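You operate a simulated robot arm through the tools that you are given. There is no shell and no other tool.

Carry out the task below with a simulated robot arm. There is one attempt and no reset: what you move stays moved.

TASK
Cream the top of the purple pad with the white cloth.
Fine: care cream from the tin, its lid laid on the bench top meanwhile; put the cloth back and close the tin again. A coat counts when it lies all over at full strength: go over it till it gets no stronger.

It is judged by the outcome, as a careful person would: the job done as asked, and still so three seconds after it is handed in. It fails if anything else is knocked over, pushed out of place, dropped, spilled or broken. A push-on lid holds only when it is set on centred and level and pressed home; a screw cap is set on level and turned clockwise until tight. Flat cloth is picked up by pressing the open fingertips on it (5 to 10 N) and closing them slowly along it; thin cloth reads only 2 to 8 mm in the jaws.

THE ROBOT
A 6-joint arm with a two-finger parallel gripper, fixed in place. Base frame: the origin is at the foot of the arm, x ahead of it, y to its left, z up; the work surface is at about z = 0. Units: cm, degrees, N and s.
With the tool pointing down near the work surface it reaches from about 16 to 42 cm from the base axis. Its first joint turns from -66.0 to 66.0 degrees. Payload 1.57 kg.
The TCP is the grasp point between the finger pads, 3 cm short of the fingertips. In the tool frame z runs along the fingers and y along their closing line. The gripper opens to 8 cm. The fingers are 1.7 cm wide and 1.2 cm thick; the gripper's body (4 by 8.2 cm) begins 8 cm behind the TCP.
Orientation is that of the tool frame in the base frame, as [roll, pitch, yaw] about the fixed x, y, z axes, in that order (R = Rz(yaw) Ry(pitch) Rx(roll)). With the fingers straight down and closing along the base's y, the tool's x points along the base's -x, its y along +y and its z along -z.

THE INTERFACE
- The arm moves only by the tool nudge_tool. Its argument "steps" is a list that holds one entry, the list of rows, each a list of 6 numbers: the shift along the tool's x, y, z in cm, then the turn, a rotation vector about the tool's x, y, z in degrees. In form: [[[dx, dy, dz, ax, ay, az], ...]]. A call has 1 to 20 rows; each row shifts and turns the commanded pose from where the row before left it, along the tool's axes as they then stand. "hand" is the gripper command, from -1 (fully open) to 1 (shut), values between in proportion, set as the call begins (left out, the last holds). Each row takes 0.2 s and may step no farther than 5 cm and 8.6 degrees from the row before; otherwise, or with a gripper value out of range, the whole call is refused. Where a pose cannot be reached the arm comes as near as it can. A force on the tool above 40 N (or 10 N above the force at the start of the call, whichever is more), or a blocked arm, ends the call early, and 0.2 s more pass. Each finger travels about 15.3 cm/s and halts on what it meets, pressing with about 30 N; the grip force reading is that of the motor and also rises with nothing between the fingers. The clock runs only during rows and for 0.2 s after the last one: add rows that do not move to give the fingers time. It gives the time, the measured TCP pose, the force on the tool (base axes), the opening and the grip force at its end, in the units of the frame above (readings bear some noise), with the torque about the TCP (base axes, N m) and any sound that the robot's microphone picked up, and new pictures: "pictures" is both (left out), scene, wrist or none.
- Cameras (640 x 400 px; columns grow to the right, rows downward): "scene" is fixed at [3.48, -31.91, 42.26]; the picture's right is [0.92, -0.39, 0.00], its down [-0.24, -0.55, -0.80] and it looks along [0.31, 0.74, -0.60] (base axes); focal length 302 px, centre (320, 200). "wrist" rides on the gripper at [7.2, -0.7, -12.2] in the tool frame; the picture's right is [0.09, 1.00, 0.00], its down [-0.84, 0.08, -0.54] and it looks along [-0.54, 0.05, 0.84] (tool axes); focal length 238 px, centre (320, 200). There is no depth. A picture from a camera that has moved, and an enlarged one, comes with that camera's place and axes in the base frame and with its lens.
- close_up(camera, box): a new picture of the part [left, top, right, bottom] of that camera's present view, enlarged. The clock stands still meanwhile.
- job_done(): hands the job in; it is judged then, once.

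Nothing tells you positions but the pictures and the camera data. Unless the task says otherwise, let go and move clear before handing in.

The tools are called after ">>>" as a command line: name --argument value ..., lists and objects as JSON in quotes. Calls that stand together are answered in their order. nudge_tool: Moves the arm, as the interface text tells. Its arguments: {"type":"object","properties":{"steps":{"type":"array","items":{"type":"array","items":{"type":"array","items":{"type":"number"}}}},"hand":{"type":"number"},"pictures":{"type":"string","enum":["both","scene","wrist","none"]}},"required":["steps"]} The other tools are called the same way: close_up (camera, box) takes an enlarged picture of a part of a camera's view; job_done () hands the job in.

At the start:

```text
clock: 0.0
ee_pos: [27.93, 2.92, 23.99]
ee_rot: [-179.9, 0.0, 180.0]
ft_force: [-0.3, -0.7, 0.0]
moment: [-0.02, 0.0, -0.02]
gripper_width: 8.01
gripper_force: 0.1
```

scene: 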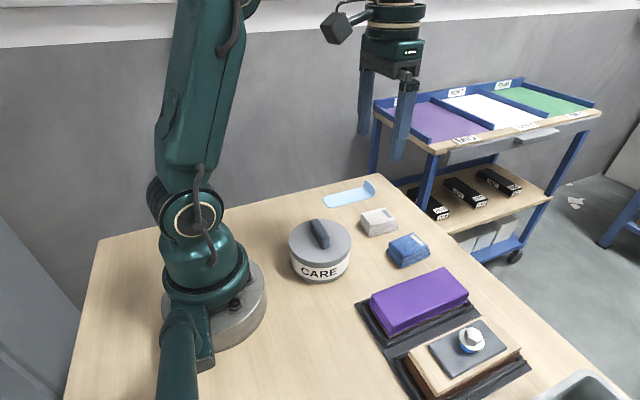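
wrist: 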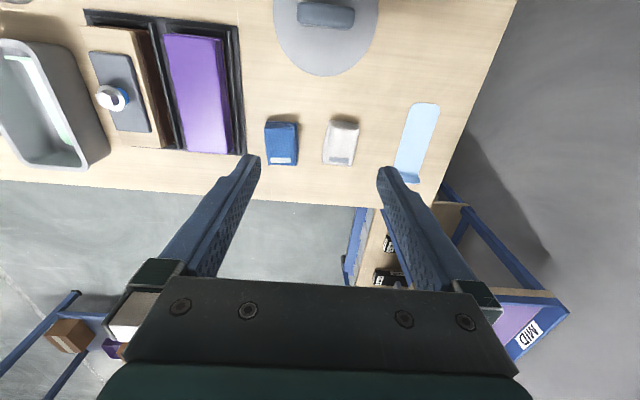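

I see a CARE tin with a handled lid, a white folded cloth, a blue cloth, a purple pad and a light-blue strip on the bench. I'll look closer before moving anything.

>>> close_up --camera "scene" --box '[270, 160, 450, 290]'

>>> close_up --camera "scene" --box '[340, 240, 560, 400]'

>>> close_up --camera "wrist" --box '[240, 0, 460, 200]'

>>> close_up --camera "wrist" --box '[0, 0, 260, 190]'

```text
3.08 times, centred on (360, 225) of scene
camera zoom: at [3.48, -31.91, 42.26], right [0.92, -0.39, 0.0], down [-0.24, -0.55, -0.8], along [0.31, 0.74, -0.6], focal length 931 px, centre (197, 123)
```

zoom: 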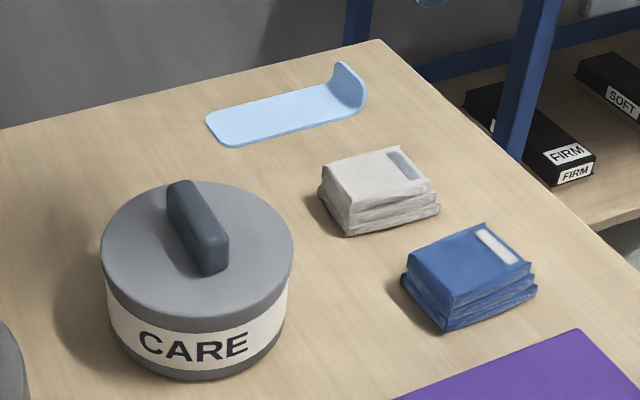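

```text
2.50 times, centred on (450, 320) of scene
camera zoom: at [3.48, -31.91, 42.26], right [0.92, -0.39, 0.0], down [-0.24, -0.55, -0.8], along [0.31, 0.74, -0.6], focal length 756 px, centre (-5, -100)
```

zoom: 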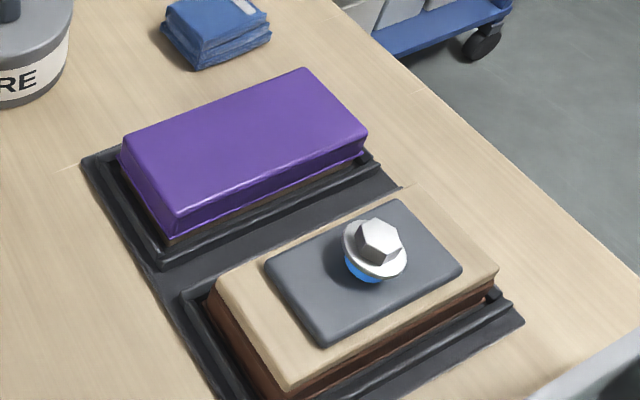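

```text
2.00 times, centred on (350, 100) of wrist
camera zoom: at [20.68, 2.18, 36.08], right [-0.09, 1.0, 0.0], down [0.84, 0.08, 0.54], along [0.54, 0.05, -0.84], focal length 477 px, centre (260, 400)
```

zoom: 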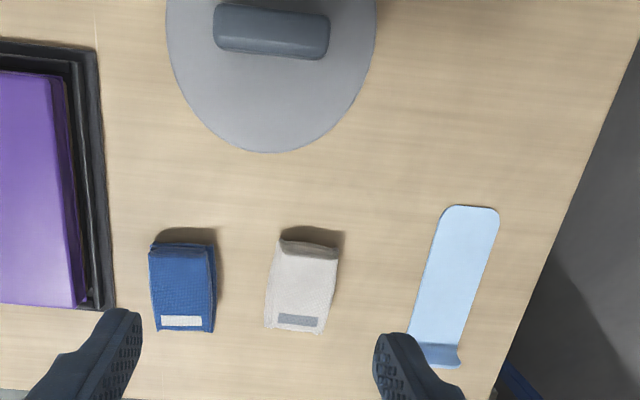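

```text
2.11 times, centred on (130, 95) of wrist
camera zoom: at [20.68, 2.18, 36.08], right [-0.09, 1.0, 0.0], down [0.84, 0.08, 0.54], along [0.54, 0.05, -0.84], focal length 502 px, centre (720, 421)
```

zoom: 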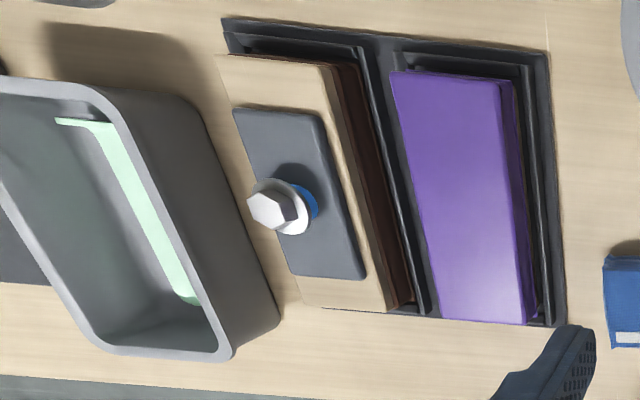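

The tin is centred near (18, 3) with its lid top at about z = 6, and the lid handle runs along y. The white cloth is near (33, 6.5), and the purple pad's top spans about x 21–35, y -15.5 to -9.6, z ≈ 4. I'll move over the tin and turn the fingers to close across the handle.

>>> nudge_tool --steps '[[[2, 0, 0, 0, 0, 0], [2, 0, 0, 0, 0, 0], [2, 0, 0, 0, 0, 0], [2, 0, 0, 0, 0, 0], [1.9, 0, 0, 0, 0, 0], [0, 0, 0, 0, 0, -8.2], [0, 0, 0, 0, 0, -8.2], [0, 0, 0, 0, 0, -8.2], [0, 0, 0, 0, 0, -8.2], [0, 0, 0, 0, 0, -8.2], [0, 0, 0, 0, 0, -8.2], [0, 0, 0, 0, 0, -8.2], [0, 0, 0, 0, 0, -8.2], [0, 0, 0, 0, 0, -8.2], [0, 0, 0, 0, 0, -8.2], [0, 0, 0, 0, 0, -8]]]' --hand -1

```text
clock: 3.4
ee_pos: [18.01, 2.87, 23.93]
ee_rot: [-180.0, 0.1, -89.8]
ft_force: [-1.1, 0.8, 1.0]
moment: [0.03, 0.0, 0.03]
gripper_width: 8.02
gripper_force: 0.1
camera wrist: at [18.66, -4.34, 36.07], right [-1.0, -0.1, 0.0], down [-0.08, 0.84, 0.54], along [-0.05, 0.54, -0.84], focal length 238 px, centre (320, 200)
```

scene: 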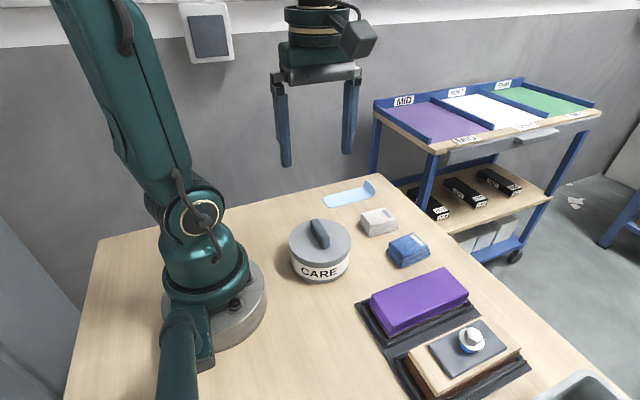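
wrist: 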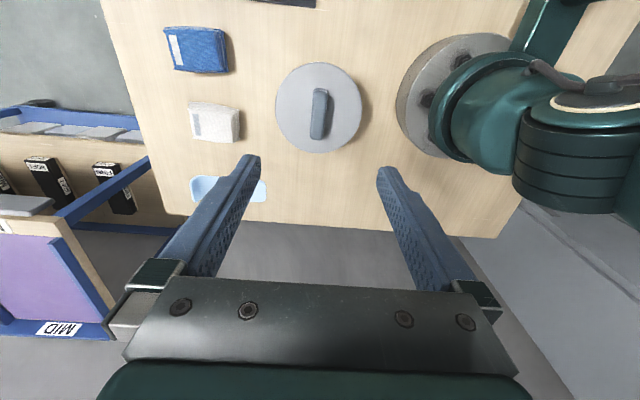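

The tin sits right below the hand. I'll zoom in on the handle to line the fingers up on it.

>>> close_up --camera "wrist" --box '[260, 50, 380, 165]'

>>> close_up --camera "scene" --box '[275, 205, 365, 290]'

```text
3.48 times, centred on (320, 108) of wrist
camera zoom: at [18.66, -4.34, 36.07], right [-1.0, -0.1, 0.0], down [-0.08, 0.84, 0.54], along [-0.05, 0.54, -0.84], focal length 829 px, centre (320, 522)
```

zoom: 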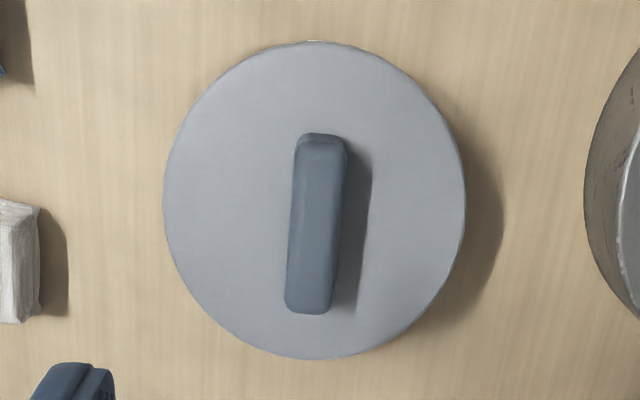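

```text
4.71 times, centred on (320, 248) of scene
camera zoom: at [3.48, -31.91, 42.26], right [0.92, -0.39, 0.0], down [-0.24, -0.55, -0.8], along [0.31, 0.74, -0.6], focal length 1424 px, centre (320, -24)
```

zoom: 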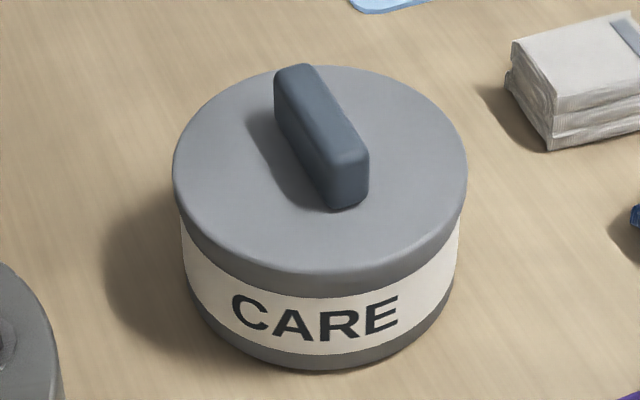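

The handle runs straight along y, about 5 × 1.3 cm, centred near (18.25, 2.3), with its top at z ≈ 8.3. I'll centre over it and come down with open fingers on either side.

>>> nudge_tool --steps '[[[0.55, -0.2, 0, 0, 0, 0], [0, 0, 3, 0, 0, 0], [0, 0, 3, 0, 0, 0], [0, 0, 3, 0, 0, 0], [0, 0, 2, 0, 0, 0], [0, 0, 1.5, 0, 0, 0], [0, 0, 0.7, 0, 0, 0], [0, 0, 0, 0, 0, 0]]]'

```text
clock: 5.2
ee_pos: [18.13, 2.42, 10.89]
ee_rot: [180.0, 0.0, -90.0]
ft_force: [-0.5, 0.3, -0.7]
moment: [0.01, -0.01, -0.01]
gripper_width: 8.02
gripper_force: 0.0
camera wrist: at [18.83, -4.87, 22.85], right [-1.0, -0.09, 0.0], down [-0.08, 0.84, 0.54], along [-0.05, 0.54, -0.84], focal length 238 px, centre (320, 200)
```

scene: 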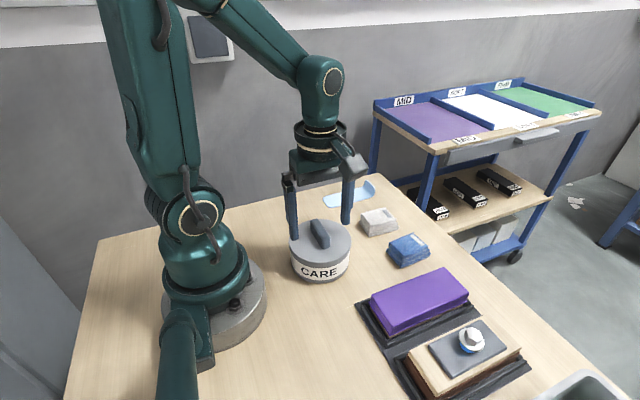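
wrist: 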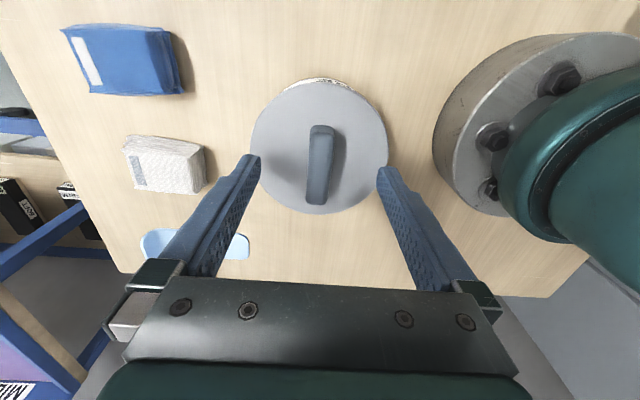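

The fingers straddle the handle with a small offset. I'll trim it, lower the tips to just above the lid and close most of the way to check the centring.

>>> nudge_tool --steps '[[[0.25, -0.1, 0, 0, 0, 0], [0, 0, 0.4, 0, 0, 0], [0, 0, 0.4, 0, 0, 0], [0, 0, 0.2, 0, 0, 0], [0, 0, 0, 0, 0, 0]]]' --hand 0.4

```text
clock: 6.4
ee_pos: [18.25, 2.07, 9.69]
ee_rot: [180.0, 0.0, -90.0]
ft_force: [0.5, 0.8, -0.9]
moment: [-0.01, 0.02, 0.03]
gripper_width: 2.39
gripper_force: 0.1
camera wrist: at [18.94, -5.1, 21.87], right [-1.0, -0.09, 0.0], down [-0.08, 0.84, 0.54], along [-0.05, 0.54, -0.84], focal length 238 px, centre (320, 200)
```

scene: 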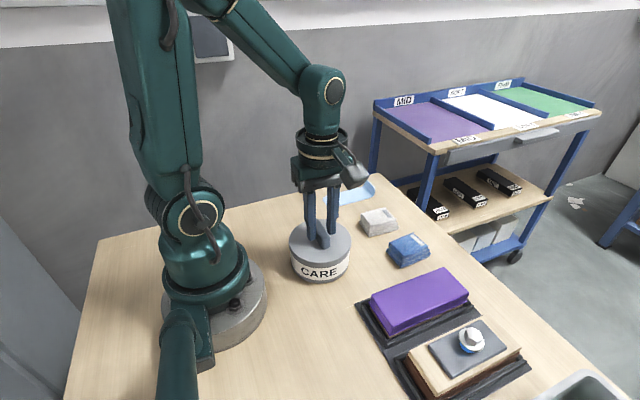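
wrist: 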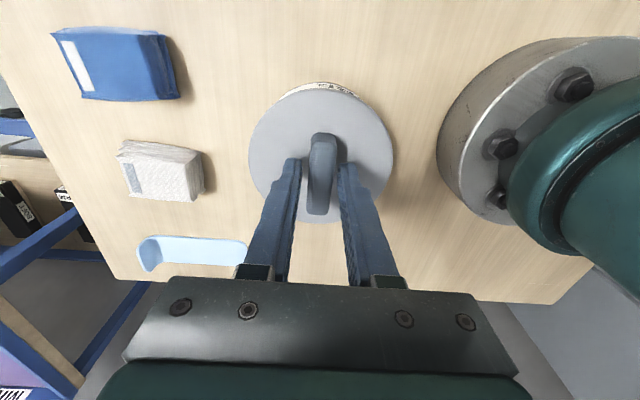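

>>> close_up --camera "wrist" --box '[230, 70, 410, 240]'

>>> close_up --camera "scene" --box '[275, 185, 365, 290]'

```text
2.35 times, centred on (320, 155) of wrist
camera zoom: at [18.94, -5.1, 21.87], right [-1.0, -0.09, 0.0], down [-0.08, 0.84, 0.54], along [-0.05, 0.54, -0.84], focal length 561 px, centre (320, 306)
```

zoom: 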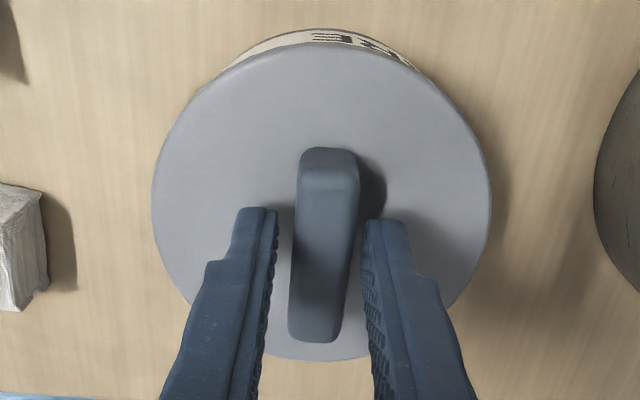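

```text
3.81 times, centred on (320, 238) of scene
camera zoom: at [3.48, -31.91, 42.26], right [0.92, -0.39, 0.0], down [-0.24, -0.55, -0.8], along [0.31, 0.74, -0.6], focal length 1152 px, centre (320, 57)
```

zoom: 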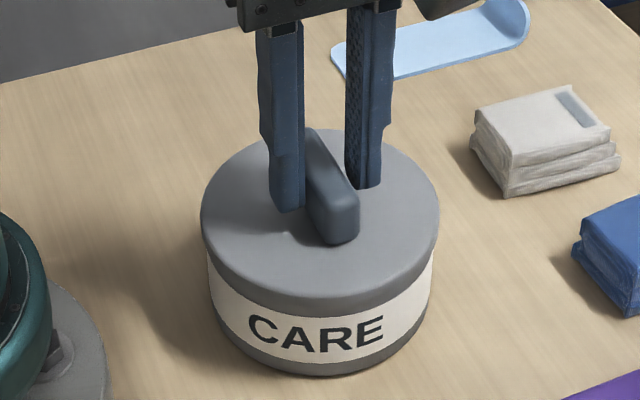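

The fingers are nicely centred on the handle with the tips a few mm above the lid. Now I'll close the grip.

>>> nudge_tool --steps '[[[0, 0, 0, 0, 0, 0], [0, 0, 0, 0, 0, 0], [0, 0, 0, 0, 0, 0]]]' --hand 1 --pictures "wrist"

```text
clock: 7.2
ee_pos: [18.18, 1.99, 9.63]
ee_rot: [180.0, 0.0, -90.0]
ft_force: [0.0, 0.5, 0.1]
moment: [-0.01, 0.02, 0.01]
gripper_width: 1.59
gripper_force: 29.8
heard: snap
camera wrist: at [18.94, -5.1, 21.88], right [-1.0, -0.09, 0.0], down [-0.08, 0.84, 0.54], along [-0.05, 0.54, -0.84], focal length 238 px, centre (320, 200)
```

wrist: 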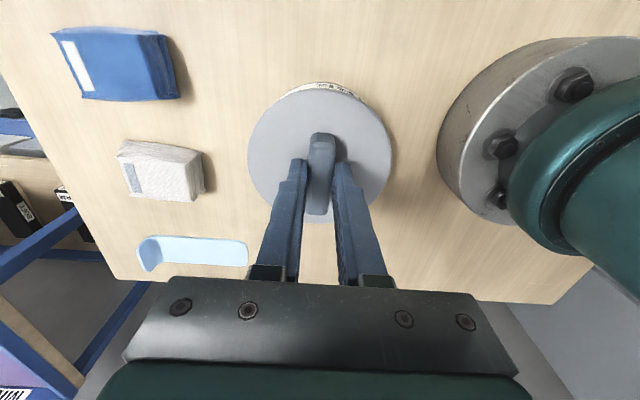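

The grip holds at 1.59 cm and I heard a snap. I'll lift gently to find out whether the lid is pushed on or screwed.

>>> nudge_tool --steps '[[[0, 0, -0.1, 0, 0, 0], [0, 0, -0.1, 0, 0, 0], [0, 0, -0.1, 0, 0, 0], [0, 0, 0, 0, 0, 0]]]' --pictures "wrist"

```text
clock: 8.2
ee_pos: [18.23, 2.0, 10.08]
ee_rot: [-179.9, 0.0, -90.0]
ft_force: [0.4, -0.3, -0.1]
moment: [0.01, 0.0, 0.0]
gripper_width: 1.61
gripper_force: 30.0
camera wrist: at [18.95, -5.12, 22.17], right [-1.0, -0.09, 0.0], down [-0.08, 0.84, 0.54], along [-0.05, 0.54, -0.84], focal length 238 px, centre (320, 200)
```

wrist: 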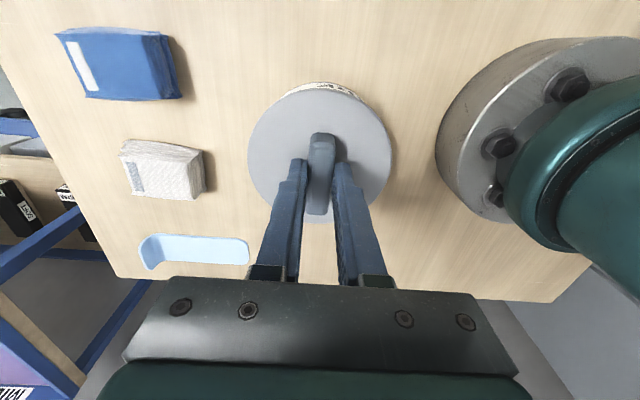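

>>> nudge_tool --steps '[[[0, 0, -0.2, 0, 0, 0], [0, 0, -0.2, 0, 0, 0], [0, 0, -0.2, 0, 0, 0], [0, 0, 0, 0, 0, 0]]]'

>>> close_up --camera "scene" --box '[275, 185, 365, 290]'

```text
clock: 9.2
ee_pos: [18.32, 2.1, 10.66]
ee_rot: [180.0, 0.0, -89.9]
ft_force: [-0.1, 0.0, -0.4]
moment: [-0.01, -0.04, -0.01]
gripper_width: 1.58
gripper_force: 29.8
camera wrist: at [18.95, -5.15, 22.78], right [-1.0, -0.09, 0.0], down [-0.08, 0.84, 0.54], along [-0.05, 0.54, -0.84], focal length 238 px, centre (320, 200)
```

scene: 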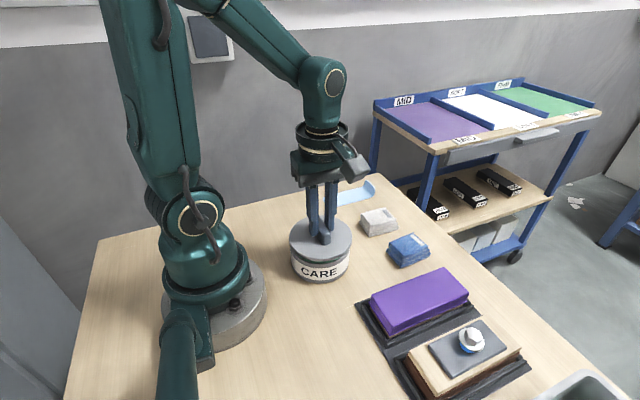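
wrist: 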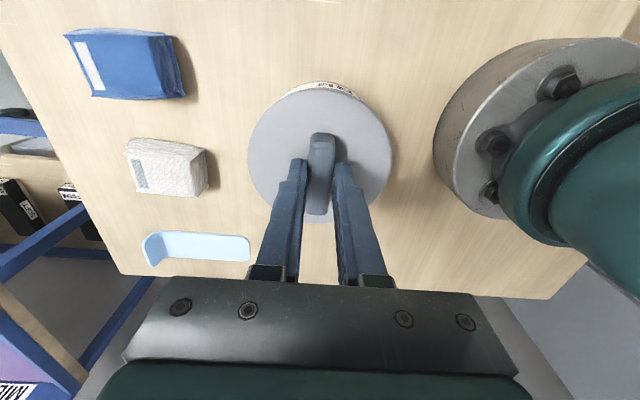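

```text
3.81 times, centred on (320, 238) of scene
camera zoom: at [3.48, -31.91, 42.26], right [0.92, -0.39, 0.0], down [-0.24, -0.55, -0.8], along [0.31, 0.74, -0.6], focal length 1152 px, centre (320, 57)
```

zoom: 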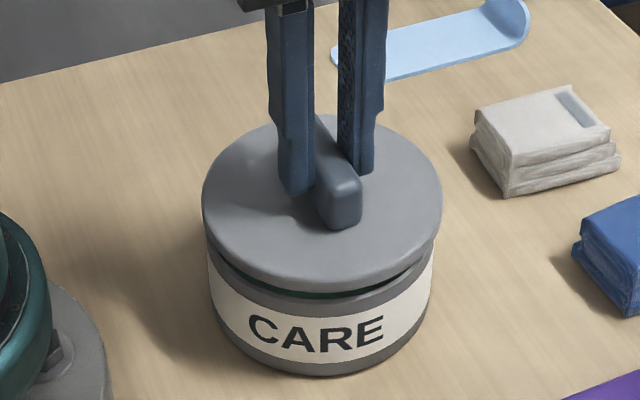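

The lid came straight up, so it is a push-on type, and cream shows beneath it. I'll raise it and carry it to the clear bench area behind the tin, near (19, 15.2).

>>> nudge_tool --steps '[[[0, 0, -1, 0, 0, 0], [0, 0, -2, 0, 0, 0], [0, 0, -2, 0, 0, 0], [-1.5, -0.1, 0, 0, 0, 0], [-2, -0.1, 0, 0, 0, 0], [-2, -0.1, 0, 0, 0, 0], [-2, -0.1, 0, 0, 0, 0], [-2, -0.1, 0, 0, 0, 0], [-2, -0.1, 0, 0, 0, 0], [-1.5, -0.1, 0, 0, 0, 0], [0, 0, 0, 0, 0, 0], [0, 0, 0, 0, 0, 0]]]'

```text
clock: 11.8
ee_pos: [18.89, 15.01, 15.74]
ee_rot: [180.0, 0.0, -90.1]
ft_force: [0.3, -0.4, -1.0]
moment: [0.01, 0.0, -0.02]
gripper_width: 1.6
gripper_force: 30.6
camera wrist: at [19.54, 7.86, 27.75], right [-1.0, -0.09, 0.0], down [-0.08, 0.84, 0.54], along [-0.05, 0.54, -0.84], focal length 238 px, centre (320, 200)
```

scene: 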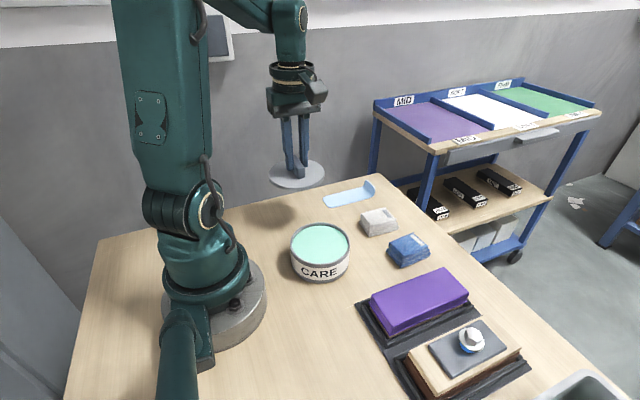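
wrist: 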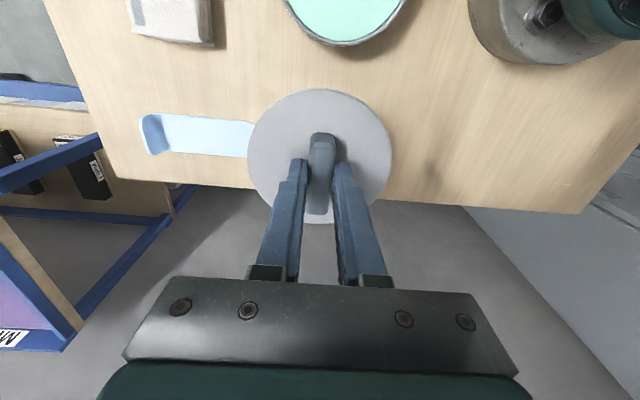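

The tin is open with mint-green cream inside, and the spot below the lid is clear. I'll lower the lid close to the bench and then settle it gently.

>>> nudge_tool --steps '[[[0, 0, 2, 0, 0, 0], [0, 0, 2, 0, 0, 0], [0, 0, 2, 0, 0, 0], [0, 0, 1.5, 0, 0, 0], [0, 0, 1, 0, 0, 0], [0, 0, 0.5, 0, 0, 0], [0, 0, 0, 0, 0, 0]]]'

>>> close_up --camera "scene" --box '[240, 150, 360, 290]'

```text
clock: 13.4
ee_pos: [19.01, 14.98, 6.63]
ee_rot: [-180.0, 0.0, -90.1]
ft_force: [0.1, 0.1, -0.9]
moment: [-0.01, 0.02, -0.05]
gripper_width: 1.62
gripper_force: 30.2
camera wrist: at [19.61, 7.82, 18.74], right [-1.0, -0.09, 0.0], down [-0.08, 0.84, 0.54], along [-0.05, 0.54, -0.84], focal length 238 px, centre (320, 200)
```

scene: 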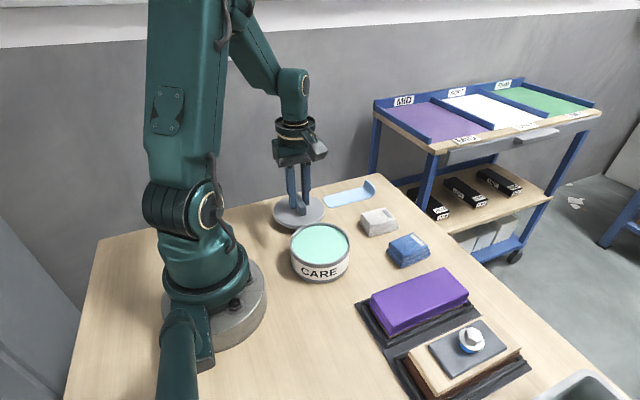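
wrist: 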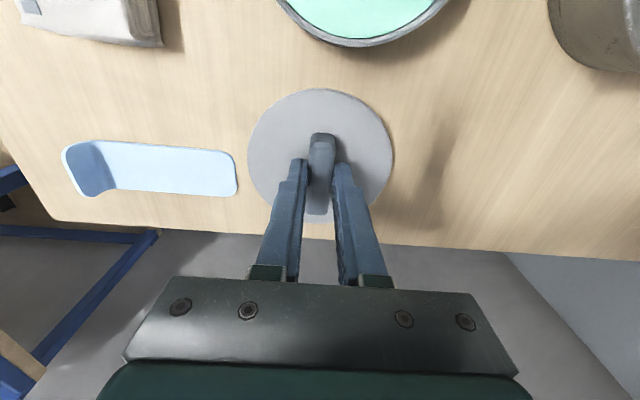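

```text
2.86 times, centred on (300, 220) of scene
camera zoom: at [3.48, -31.91, 42.26], right [0.92, -0.39, 0.0], down [-0.24, -0.55, -0.8], along [0.31, 0.74, -0.6], focal length 864 px, centre (377, 143)
```

zoom: 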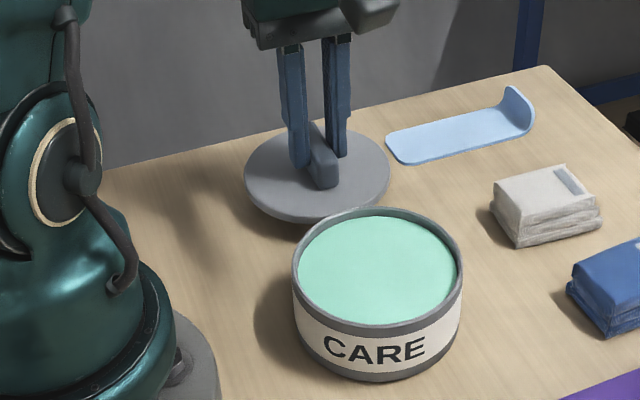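

>>> nudge_tool --steps '[[[0, 0, 0.5, 0, 0, 0], [0, 0, 0.5, 0, 0, 0], [0, 0, 0.3, 0, 0, 0], [0, 0, 0.2, 0, 0, 0], [0, 0, 0.15, 0, 0, 0], [0, 0, 0, 0, 0, 0]]]'

>>> close_up --camera "scene" --box '[260, 170, 340, 240]'

```text
clock: 14.8
ee_pos: [18.86, 14.94, 5.06]
ee_rot: [-179.9, 0.1, -89.9]
ft_force: [-0.1, -0.7, -0.1]
moment: [-0.03, 0.03, -0.03]
gripper_width: 1.59
gripper_force: 29.7
camera wrist: at [19.62, 7.82, 17.13], right [-1.0, -0.09, 0.0], down [-0.08, 0.84, 0.54], along [-0.05, 0.54, -0.84], focal length 238 px, centre (320, 200)
```

scene: 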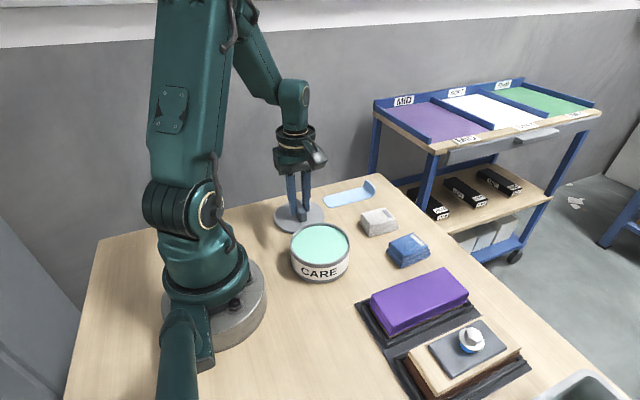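
wrist: 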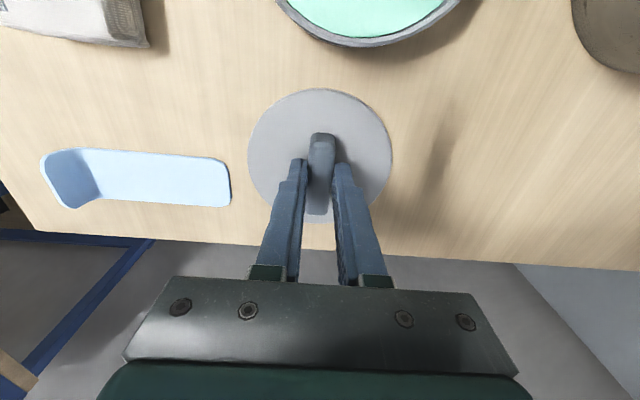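

```text
5.71 times, centred on (300, 205) of scene
camera zoom: at [3.48, -31.91, 42.26], right [0.92, -0.39, 0.0], down [-0.24, -0.55, -0.8], along [0.31, 0.74, -0.6], focal length 1728 px, centre (434, 171)
```

zoom: 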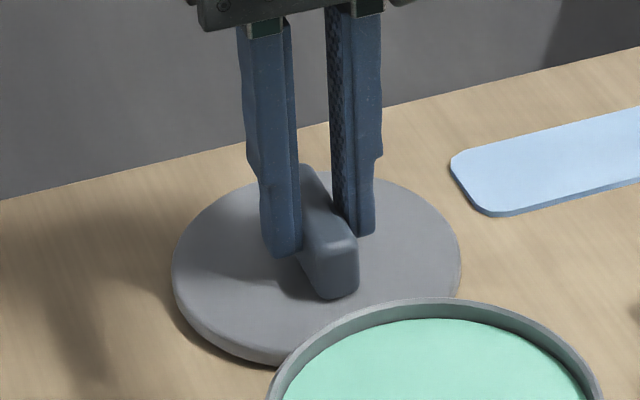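

>>> nudge_tool --steps '[[[0, 0, 0.1, 0, 0, 0], [0, 0, 0.1, 0, 0, 0], [0, 0, 0.1, 0, 0, 0], [0, 0, 0.1, 0, 0, 0], [0, 0, 0, 0, 0, 0]]]' --pictures "none"

>>> close_up --camera "scene" --box '[260, 170, 340, 240]'

```text
clock: 16.0
ee_pos: [18.94, 14.99, 4.72]
ee_rot: [-179.9, 0.0, -89.9]
ft_force: [-3.8, -3.9, 29.5]
moment: [-0.11, 0.08, -0.01]
gripper_width: 1.58
gripper_force: 30.5
```

```text
5.71 times, centred on (300, 205) of scene
camera zoom: at [3.47, -31.91, 42.26], right [0.92, -0.39, 0.0], down [-0.24, -0.55, -0.8], along [0.31, 0.74, -0.6], focal length 1728 px, centre (434, 171)
```

zoom: 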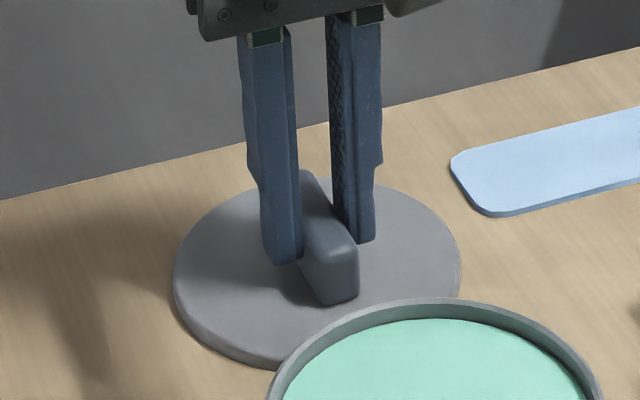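

The lid rests on the bench with 30 N showing. I'll ease off, release, and rise straight up.

>>> nudge_tool --steps '[[[0, 0, -0.08, 0, 0, 0], [0, 0, 0, 0, 0, 0]]]' --pictures "none"

>>> nudge_tool --steps '[[[0, 0, 0, 0, 0, 0], [0, 0, 0, 0, 0, 0]]]' --hand 0.3 --pictures "none"

>>> nudge_tool --steps '[[[0, 0, -0.5, 0, 0, 0], [0, 0, -1.5, 0, 0, 0], [0, 0, -2, 0, 0, 0], [0, 0, -3, 0, 0, 0], [0, 0, -4, 0, 0, 0], [0, 0, -4, 0, 0, 0]]]'

```text
clock: 16.6
ee_pos: [18.88, 15.09, 4.73]
ee_rot: [180.0, 0.0, -90.1]
ft_force: [1.4, 1.4, 4.1]
moment: [0.11, -0.1, -0.01]
gripper_width: 1.62
gripper_force: 30.3
```

```text
clock: 17.2
ee_pos: [18.87, 14.94, 4.75]
ee_rot: [-180.0, 0.0, -90.1]
ft_force: [0.4, 0.2, -0.2]
moment: [0.0, -0.03, -0.02]
gripper_width: 2.8
gripper_force: 0.1
```

```text
clock: 18.6
ee_pos: [19.06, 15.07, 19.74]
ee_rot: [180.0, 0.0, -90.0]
ft_force: [0.2, -0.1, -1.2]
moment: [-0.01, 0.02, -0.02]
gripper_width: 2.81
gripper_force: 0.0
camera wrist: at [19.69, 7.89, 31.86], right [-1.0, -0.09, 0.0], down [-0.08, 0.84, 0.54], along [-0.05, 0.54, -0.84], focal length 238 px, centre (320, 200)
```

scene: 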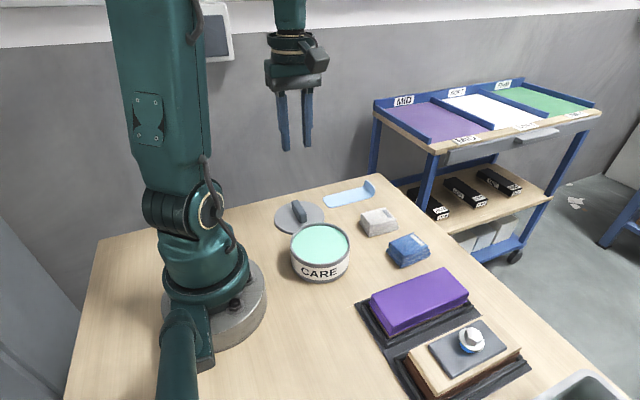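
wrist: 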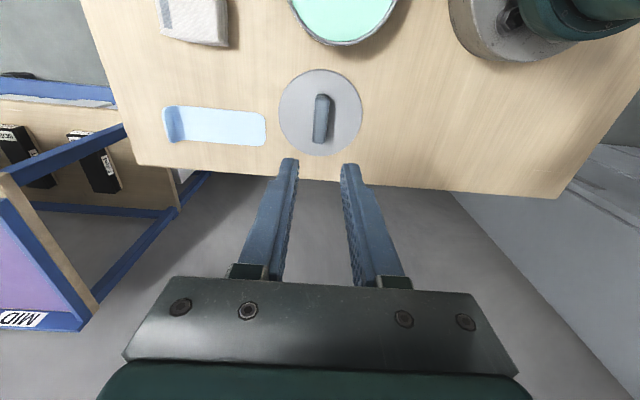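

The lid lies on the bench, handle up, so I know where to regrip it. Next I'll turn the hand back and move above the white cloth near (33, 6.5) for a closer look.

>>> nudge_tool --steps '[[[0, 0, 0, 0, 0, 8.2], [0, 0, 0, 0, 0, 8.2], [0, 0, 0, 0, 0, 8.2], [0, 0, 0, 0, 0, 8.2], [0, 0, 0, 0, 0, 8.2], [0, 0, 0, 0, 0, 8.2], [0, 0, 0, 0, 0, 8.2], [0, 0, 0, 0, 0, 8.2], [0, 0, 0, 0, 0, 8.2], [0, 0, 0, 0, 0, 8.2], [0, 0, 0, 0, 0, 8.0], [-3, -2, 0, 0, 0, 0], [-3, -2, 0, 0, 0, 0], [-3, -2, 0, 0, 0, 0], [-3, -2, 0, 0, 0, 0], [-2, -0.6, 0, 0, 0, 0], [0, 0, 2, 0, 0, 0], [0, 0, 2, 0, 0, 0], [0, 0, 0, 0, 0, 0]]]' --hand -1

>>> close_up --camera "wrist" --box '[240, 60, 400, 180]'

>>> close_up --camera "scene" --box '[340, 190, 440, 280]'

```text
clock: 22.6
ee_pos: [32.97, 6.44, 15.83]
ee_rot: [-180.0, 0.0, 180.0]
ft_force: [0.0, 0.6, -0.2]
moment: [-0.03, -0.02, -0.01]
gripper_width: 8.02
gripper_force: 0.0
camera wrist: at [25.79, 5.79, 27.81], right [-0.09, 1.0, 0.0], down [0.84, 0.08, 0.54], along [0.54, 0.05, -0.84], focal length 238 px, centre (320, 200)
```

scene: 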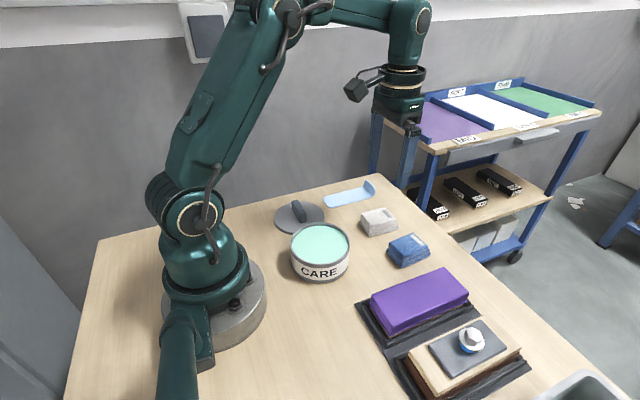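
wrist: 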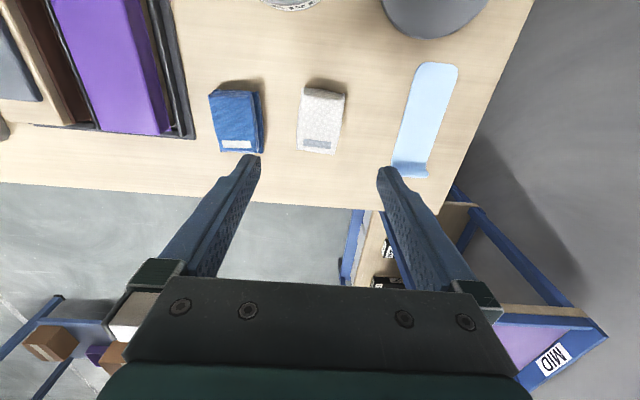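

```text
3.33 times, centred on (320, 120) of wrist
camera zoom: at [25.79, 5.79, 27.81], right [-0.09, 1.0, 0.0], down [0.84, 0.08, 0.54], along [0.54, 0.05, -0.84], focal length 794 px, centre (320, 467)
```

zoom: 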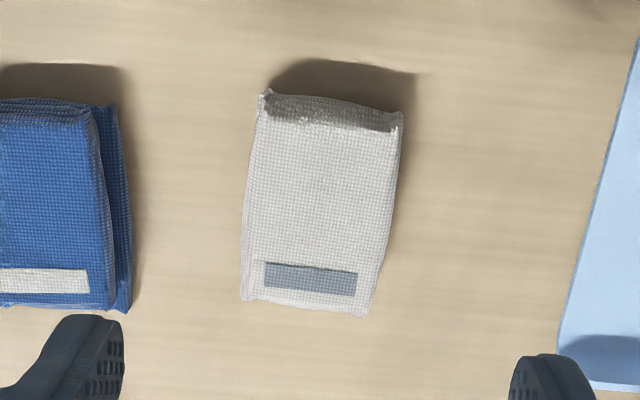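

```text
4.44 times, centred on (390, 235) of scene
camera zoom: at [3.48, -31.91, 42.26], right [0.92, -0.39, 0.0], down [-0.24, -0.55, -0.8], along [0.31, 0.74, -0.6], focal length 1344 px, centre (9, 44)
```

zoom: 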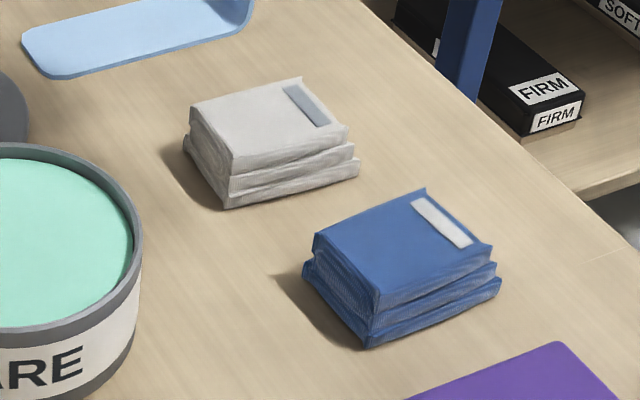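

The white cloth is a folded stack about 6 × 4.4 × 2.2 cm, centred near (32.8, 6.3) and turned roughly -3°. I'll match that angle, narrow the fingers to clear the blue cloth, and descend to just above it.

>>> nudge_tool --steps '[[[0.15, -0.1, 0, 0, 0, 2.5], [0, 0, 2, 0, 0, 0], [0, 0, 2, 0, 0, 0], [0, 0, 2, 0, 0, 0], [0, 0, 2, 0, 0, 0], [0, 0, 1, 0, 0, 0], [0, 0, 0, 0, 0, 0]]]' --hand -0.6

>>> close_up --camera "wrist" --box '[200, 60, 440, 220]'

>>> close_up --camera "scene" --box '[340, 170, 450, 280]'

```text
clock: 24.2
ee_pos: [32.81, 6.42, 6.69]
ee_rot: [180.0, 0.1, 177.5]
ft_force: [-0.7, -0.5, -0.7]
moment: [-0.04, 0.0, 0.02]
gripper_width: 6.4
gripper_force: 0.0
camera wrist: at [25.61, 6.01, 18.8], right [-0.05, 1.0, 0.0], down [0.84, 0.04, 0.54], along [0.54, 0.03, -0.84], focal length 238 px, centre (320, 200)
```

scene: 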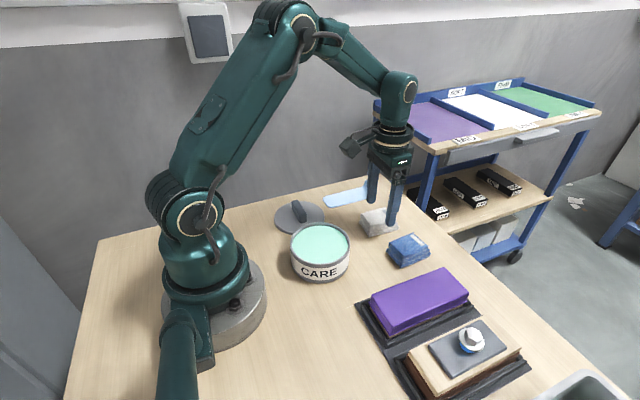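
wrist: 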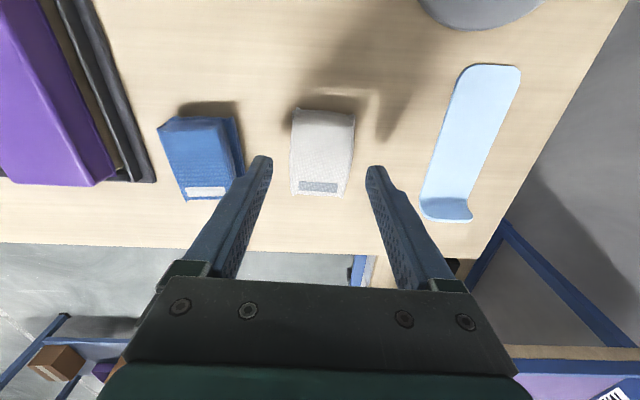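

```text
2.50 times, centred on (320, 140) of wrist
camera zoom: at [25.61, 6.01, 18.8], right [-0.05, 1.0, 0.0], down [0.84, 0.04, 0.54], along [0.54, 0.03, -0.84], focal length 596 px, centre (320, 350)
```

zoom: 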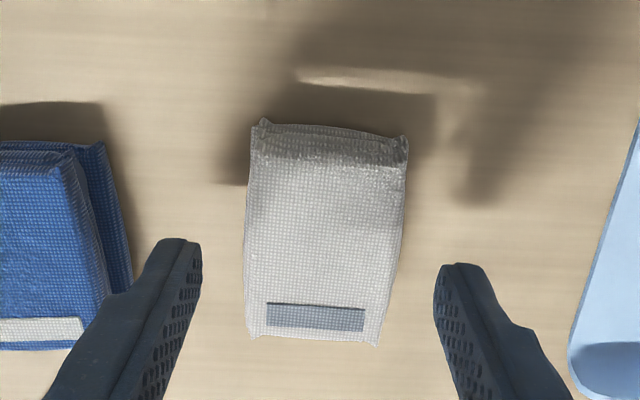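

```text
3.64 times, centred on (395, 225) of scene
camera zoom: at [3.48, -31.91, 42.26], right [0.92, -0.39, 0.0], down [-0.24, -0.55, -0.8], along [0.31, 0.74, -0.6], focal length 1100 px, centre (47, 109)
```

zoom: 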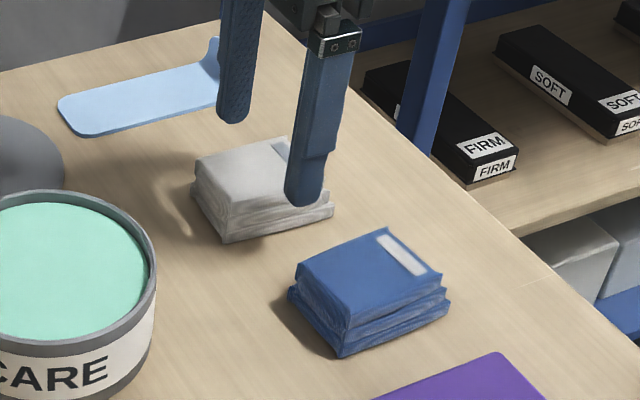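

The cloth is centred between the fingers. I'll lower the tips to about 0.75 cm above the bench, so the cloth will stand proud below them, and close.

>>> nudge_tool --steps '[[[0.05, 0.05, 1, 0, 0, 0], [0, 0, 1, 0, 0, 0], [0, 0, 0.6, 0, 0, 0], [0, 0, 0.3, 0, 0, 0], [0, 0, 0, 0, 0, 0]]]' --pictures "none"

>>> close_up --camera "scene" --box '[340, 170, 450, 280]'

>>> close_up --camera "wrist" --box '[200, 60, 440, 220]'

```text
clock: 25.4
ee_pos: [32.74, 6.43, 3.91]
ee_rot: [-179.9, 0.0, 177.5]
ft_force: [-0.3, 0.2, 0.1]
moment: [0.01, 0.0, -0.04]
gripper_width: 6.41
gripper_force: 0.1
```

```text
3.64 times, centred on (395, 225) of scene
camera zoom: at [3.48, -31.91, 42.26], right [0.92, -0.39, 0.0], down [-0.24, -0.55, -0.8], along [0.31, 0.74, -0.6], focal length 1100 px, centre (47, 109)
```

zoom: 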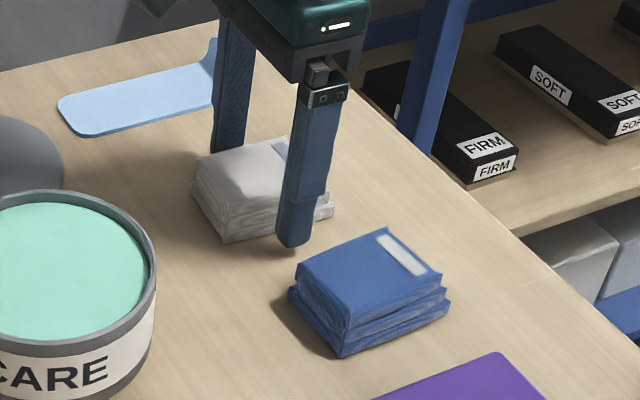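

```text
2.50 times, centred on (320, 140) of wrist
camera zoom: at [25.52, 6.03, 15.88], right [-0.05, 1.0, 0.0], down [0.84, 0.04, 0.54], along [0.54, 0.03, -0.84], focal length 596 px, centre (320, 350)
```

zoom: 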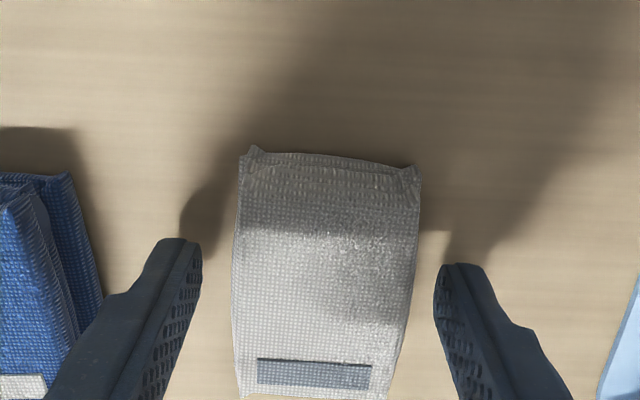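

>>> nudge_tool --steps '[[[0, 0, 0, 0, 0, 0], [0, 0, 0, 0, 0, 0]]]' --hand -0.1 --pictures "none"

>>> nudge_tool --steps '[[[0, 0, 0, 0, 0, 0], [0, 0, 0, 0, 0, 0]]]' --hand 0.05

>>> close_up --camera "wrist" --box '[200, 60, 440, 220]'

>>> close_up --camera "scene" --box '[340, 170, 450, 280]'

```text
clock: 26.0
ee_pos: [32.81, 6.44, 3.64]
ee_rot: [179.9, 0.0, 177.6]
ft_force: [0.0, -0.1, 0.2]
moment: [0.02, 0.01, -0.01]
gripper_width: 4.9
gripper_force: 30.2
```

```text
clock: 26.6
ee_pos: [32.62, 6.29, 3.82]
ee_rot: [180.0, 0.0, 177.5]
ft_force: [0.5, 0.8, -0.4]
moment: [0.02, 0.02, 0.01]
gripper_width: 4.88
gripper_force: 30.3
camera wrist: at [25.53, 6.04, 15.89], right [-0.05, 1.0, 0.0], down [0.84, 0.04, 0.54], along [0.54, 0.03, -0.84], focal length 238 px, centre (320, 200)
```

scene: 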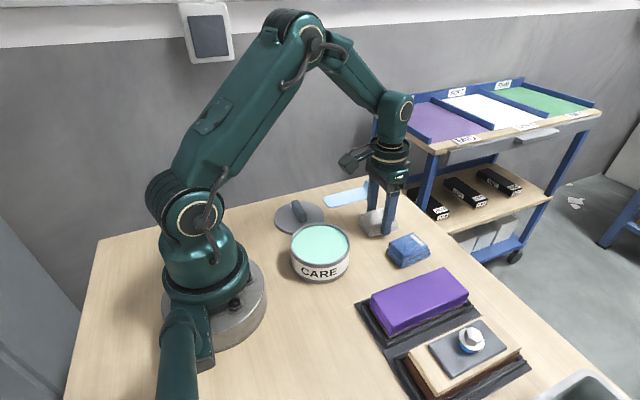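
wrist: 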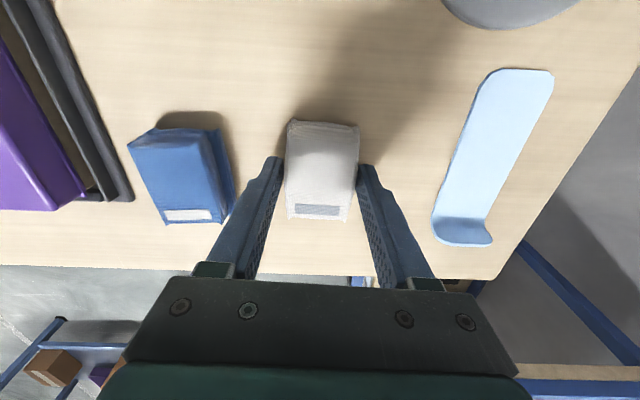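

```text
2.50 times, centred on (320, 140) of wrist
camera zoom: at [25.53, 6.04, 15.89], right [-0.05, 1.0, 0.0], down [0.84, 0.04, 0.54], along [0.54, 0.03, -0.84], focal length 596 px, centre (320, 350)
```

zoom: 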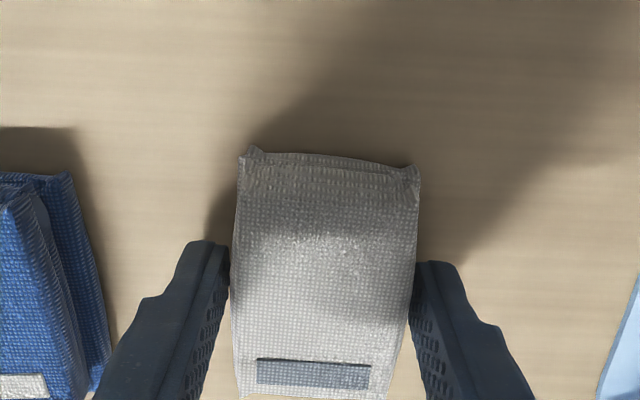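

```text
3.64 times, centred on (395, 225) of scene
camera zoom: at [3.48, -31.91, 42.26], right [0.92, -0.39, 0.0], down [-0.24, -0.55, -0.8], along [0.31, 0.74, -0.6], focal length 1100 px, centre (47, 109)
```

zoom: 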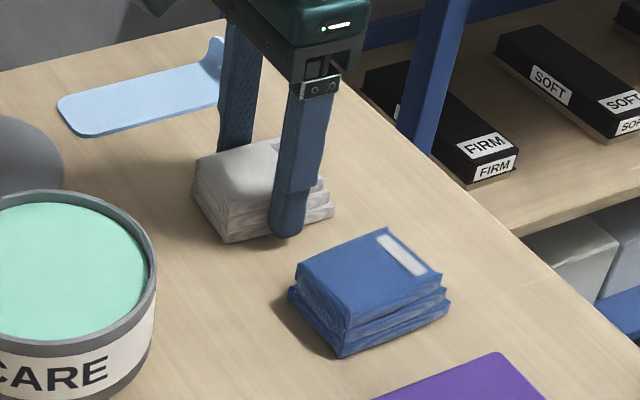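

The fingers halted at 4.9 cm with a firm 30 N grip on the folded cloth. I'll lift it straight up and check the hold.

>>> nudge_tool --steps '[[[0, 0, -0.5, 0, 0, 0], [0, 0, -1, 0, 0, 0], [0, 0, -2, 0, 0, 0], [0, 0, -3, 0, 0, 0], [0, 0, -3, 0, 0, 0], [0, 0, -2, 0, 0, 0], [0, 0, 0, 0, 0, 0]]]'

>>> close_up --camera "wrist" --box '[200, 60, 440, 220]'

>>> close_up --camera "scene" --box '[330, 90, 470, 230]'

```text
clock: 28.2
ee_pos: [32.82, 6.36, 15.21]
ee_rot: [180.0, 0.0, 177.4]
ft_force: [0.1, -0.3, -0.1]
moment: [0.04, 0.02, -0.03]
gripper_width: 4.88
gripper_force: 29.5
camera wrist: at [25.53, 6.04, 27.39], right [-0.05, 1.0, 0.0], down [0.84, 0.04, 0.54], along [0.54, 0.03, -0.84], focal length 238 px, centre (320, 200)
```

scene: 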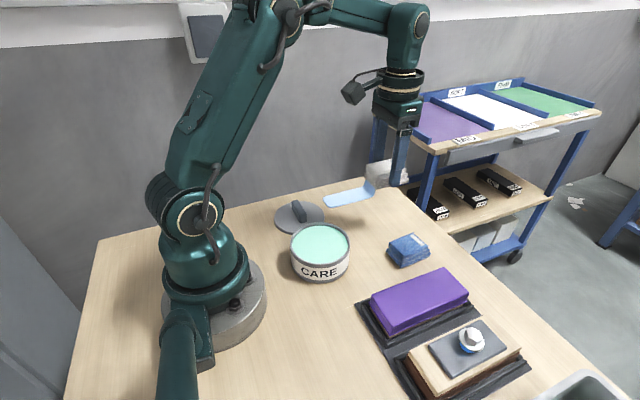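
wrist: 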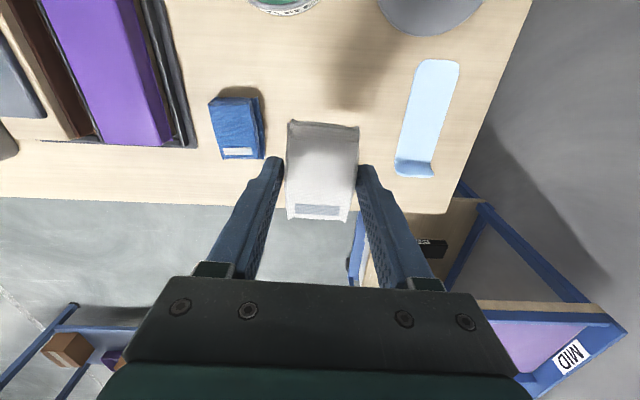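

```text
2.50 times, centred on (320, 140) of wrist
camera zoom: at [25.53, 6.04, 27.39], right [-0.05, 1.0, 0.0], down [0.84, 0.04, 0.54], along [0.54, 0.03, -0.84], focal length 596 px, centre (320, 350)
```

zoom: 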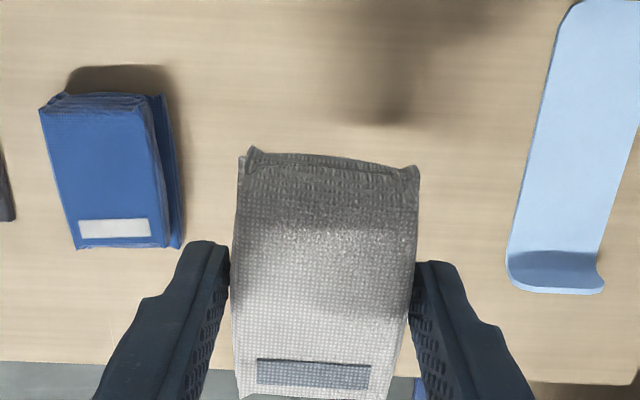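

```text
2.86 times, centred on (400, 160) of scene
camera zoom: at [3.48, -31.91, 42.26], right [0.92, -0.39, 0.0], down [-0.24, -0.55, -0.8], along [0.31, 0.74, -0.6], focal length 864 px, centre (91, 314)
```

zoom: 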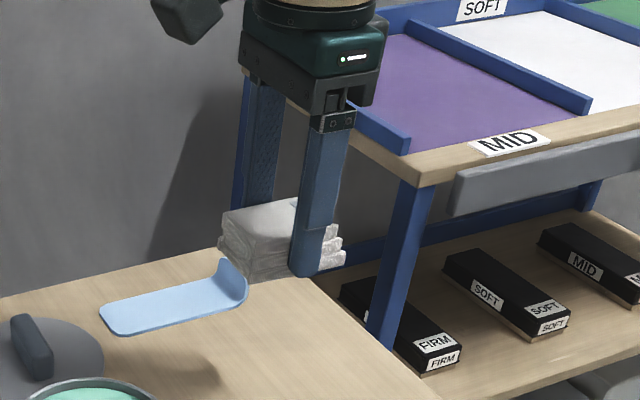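

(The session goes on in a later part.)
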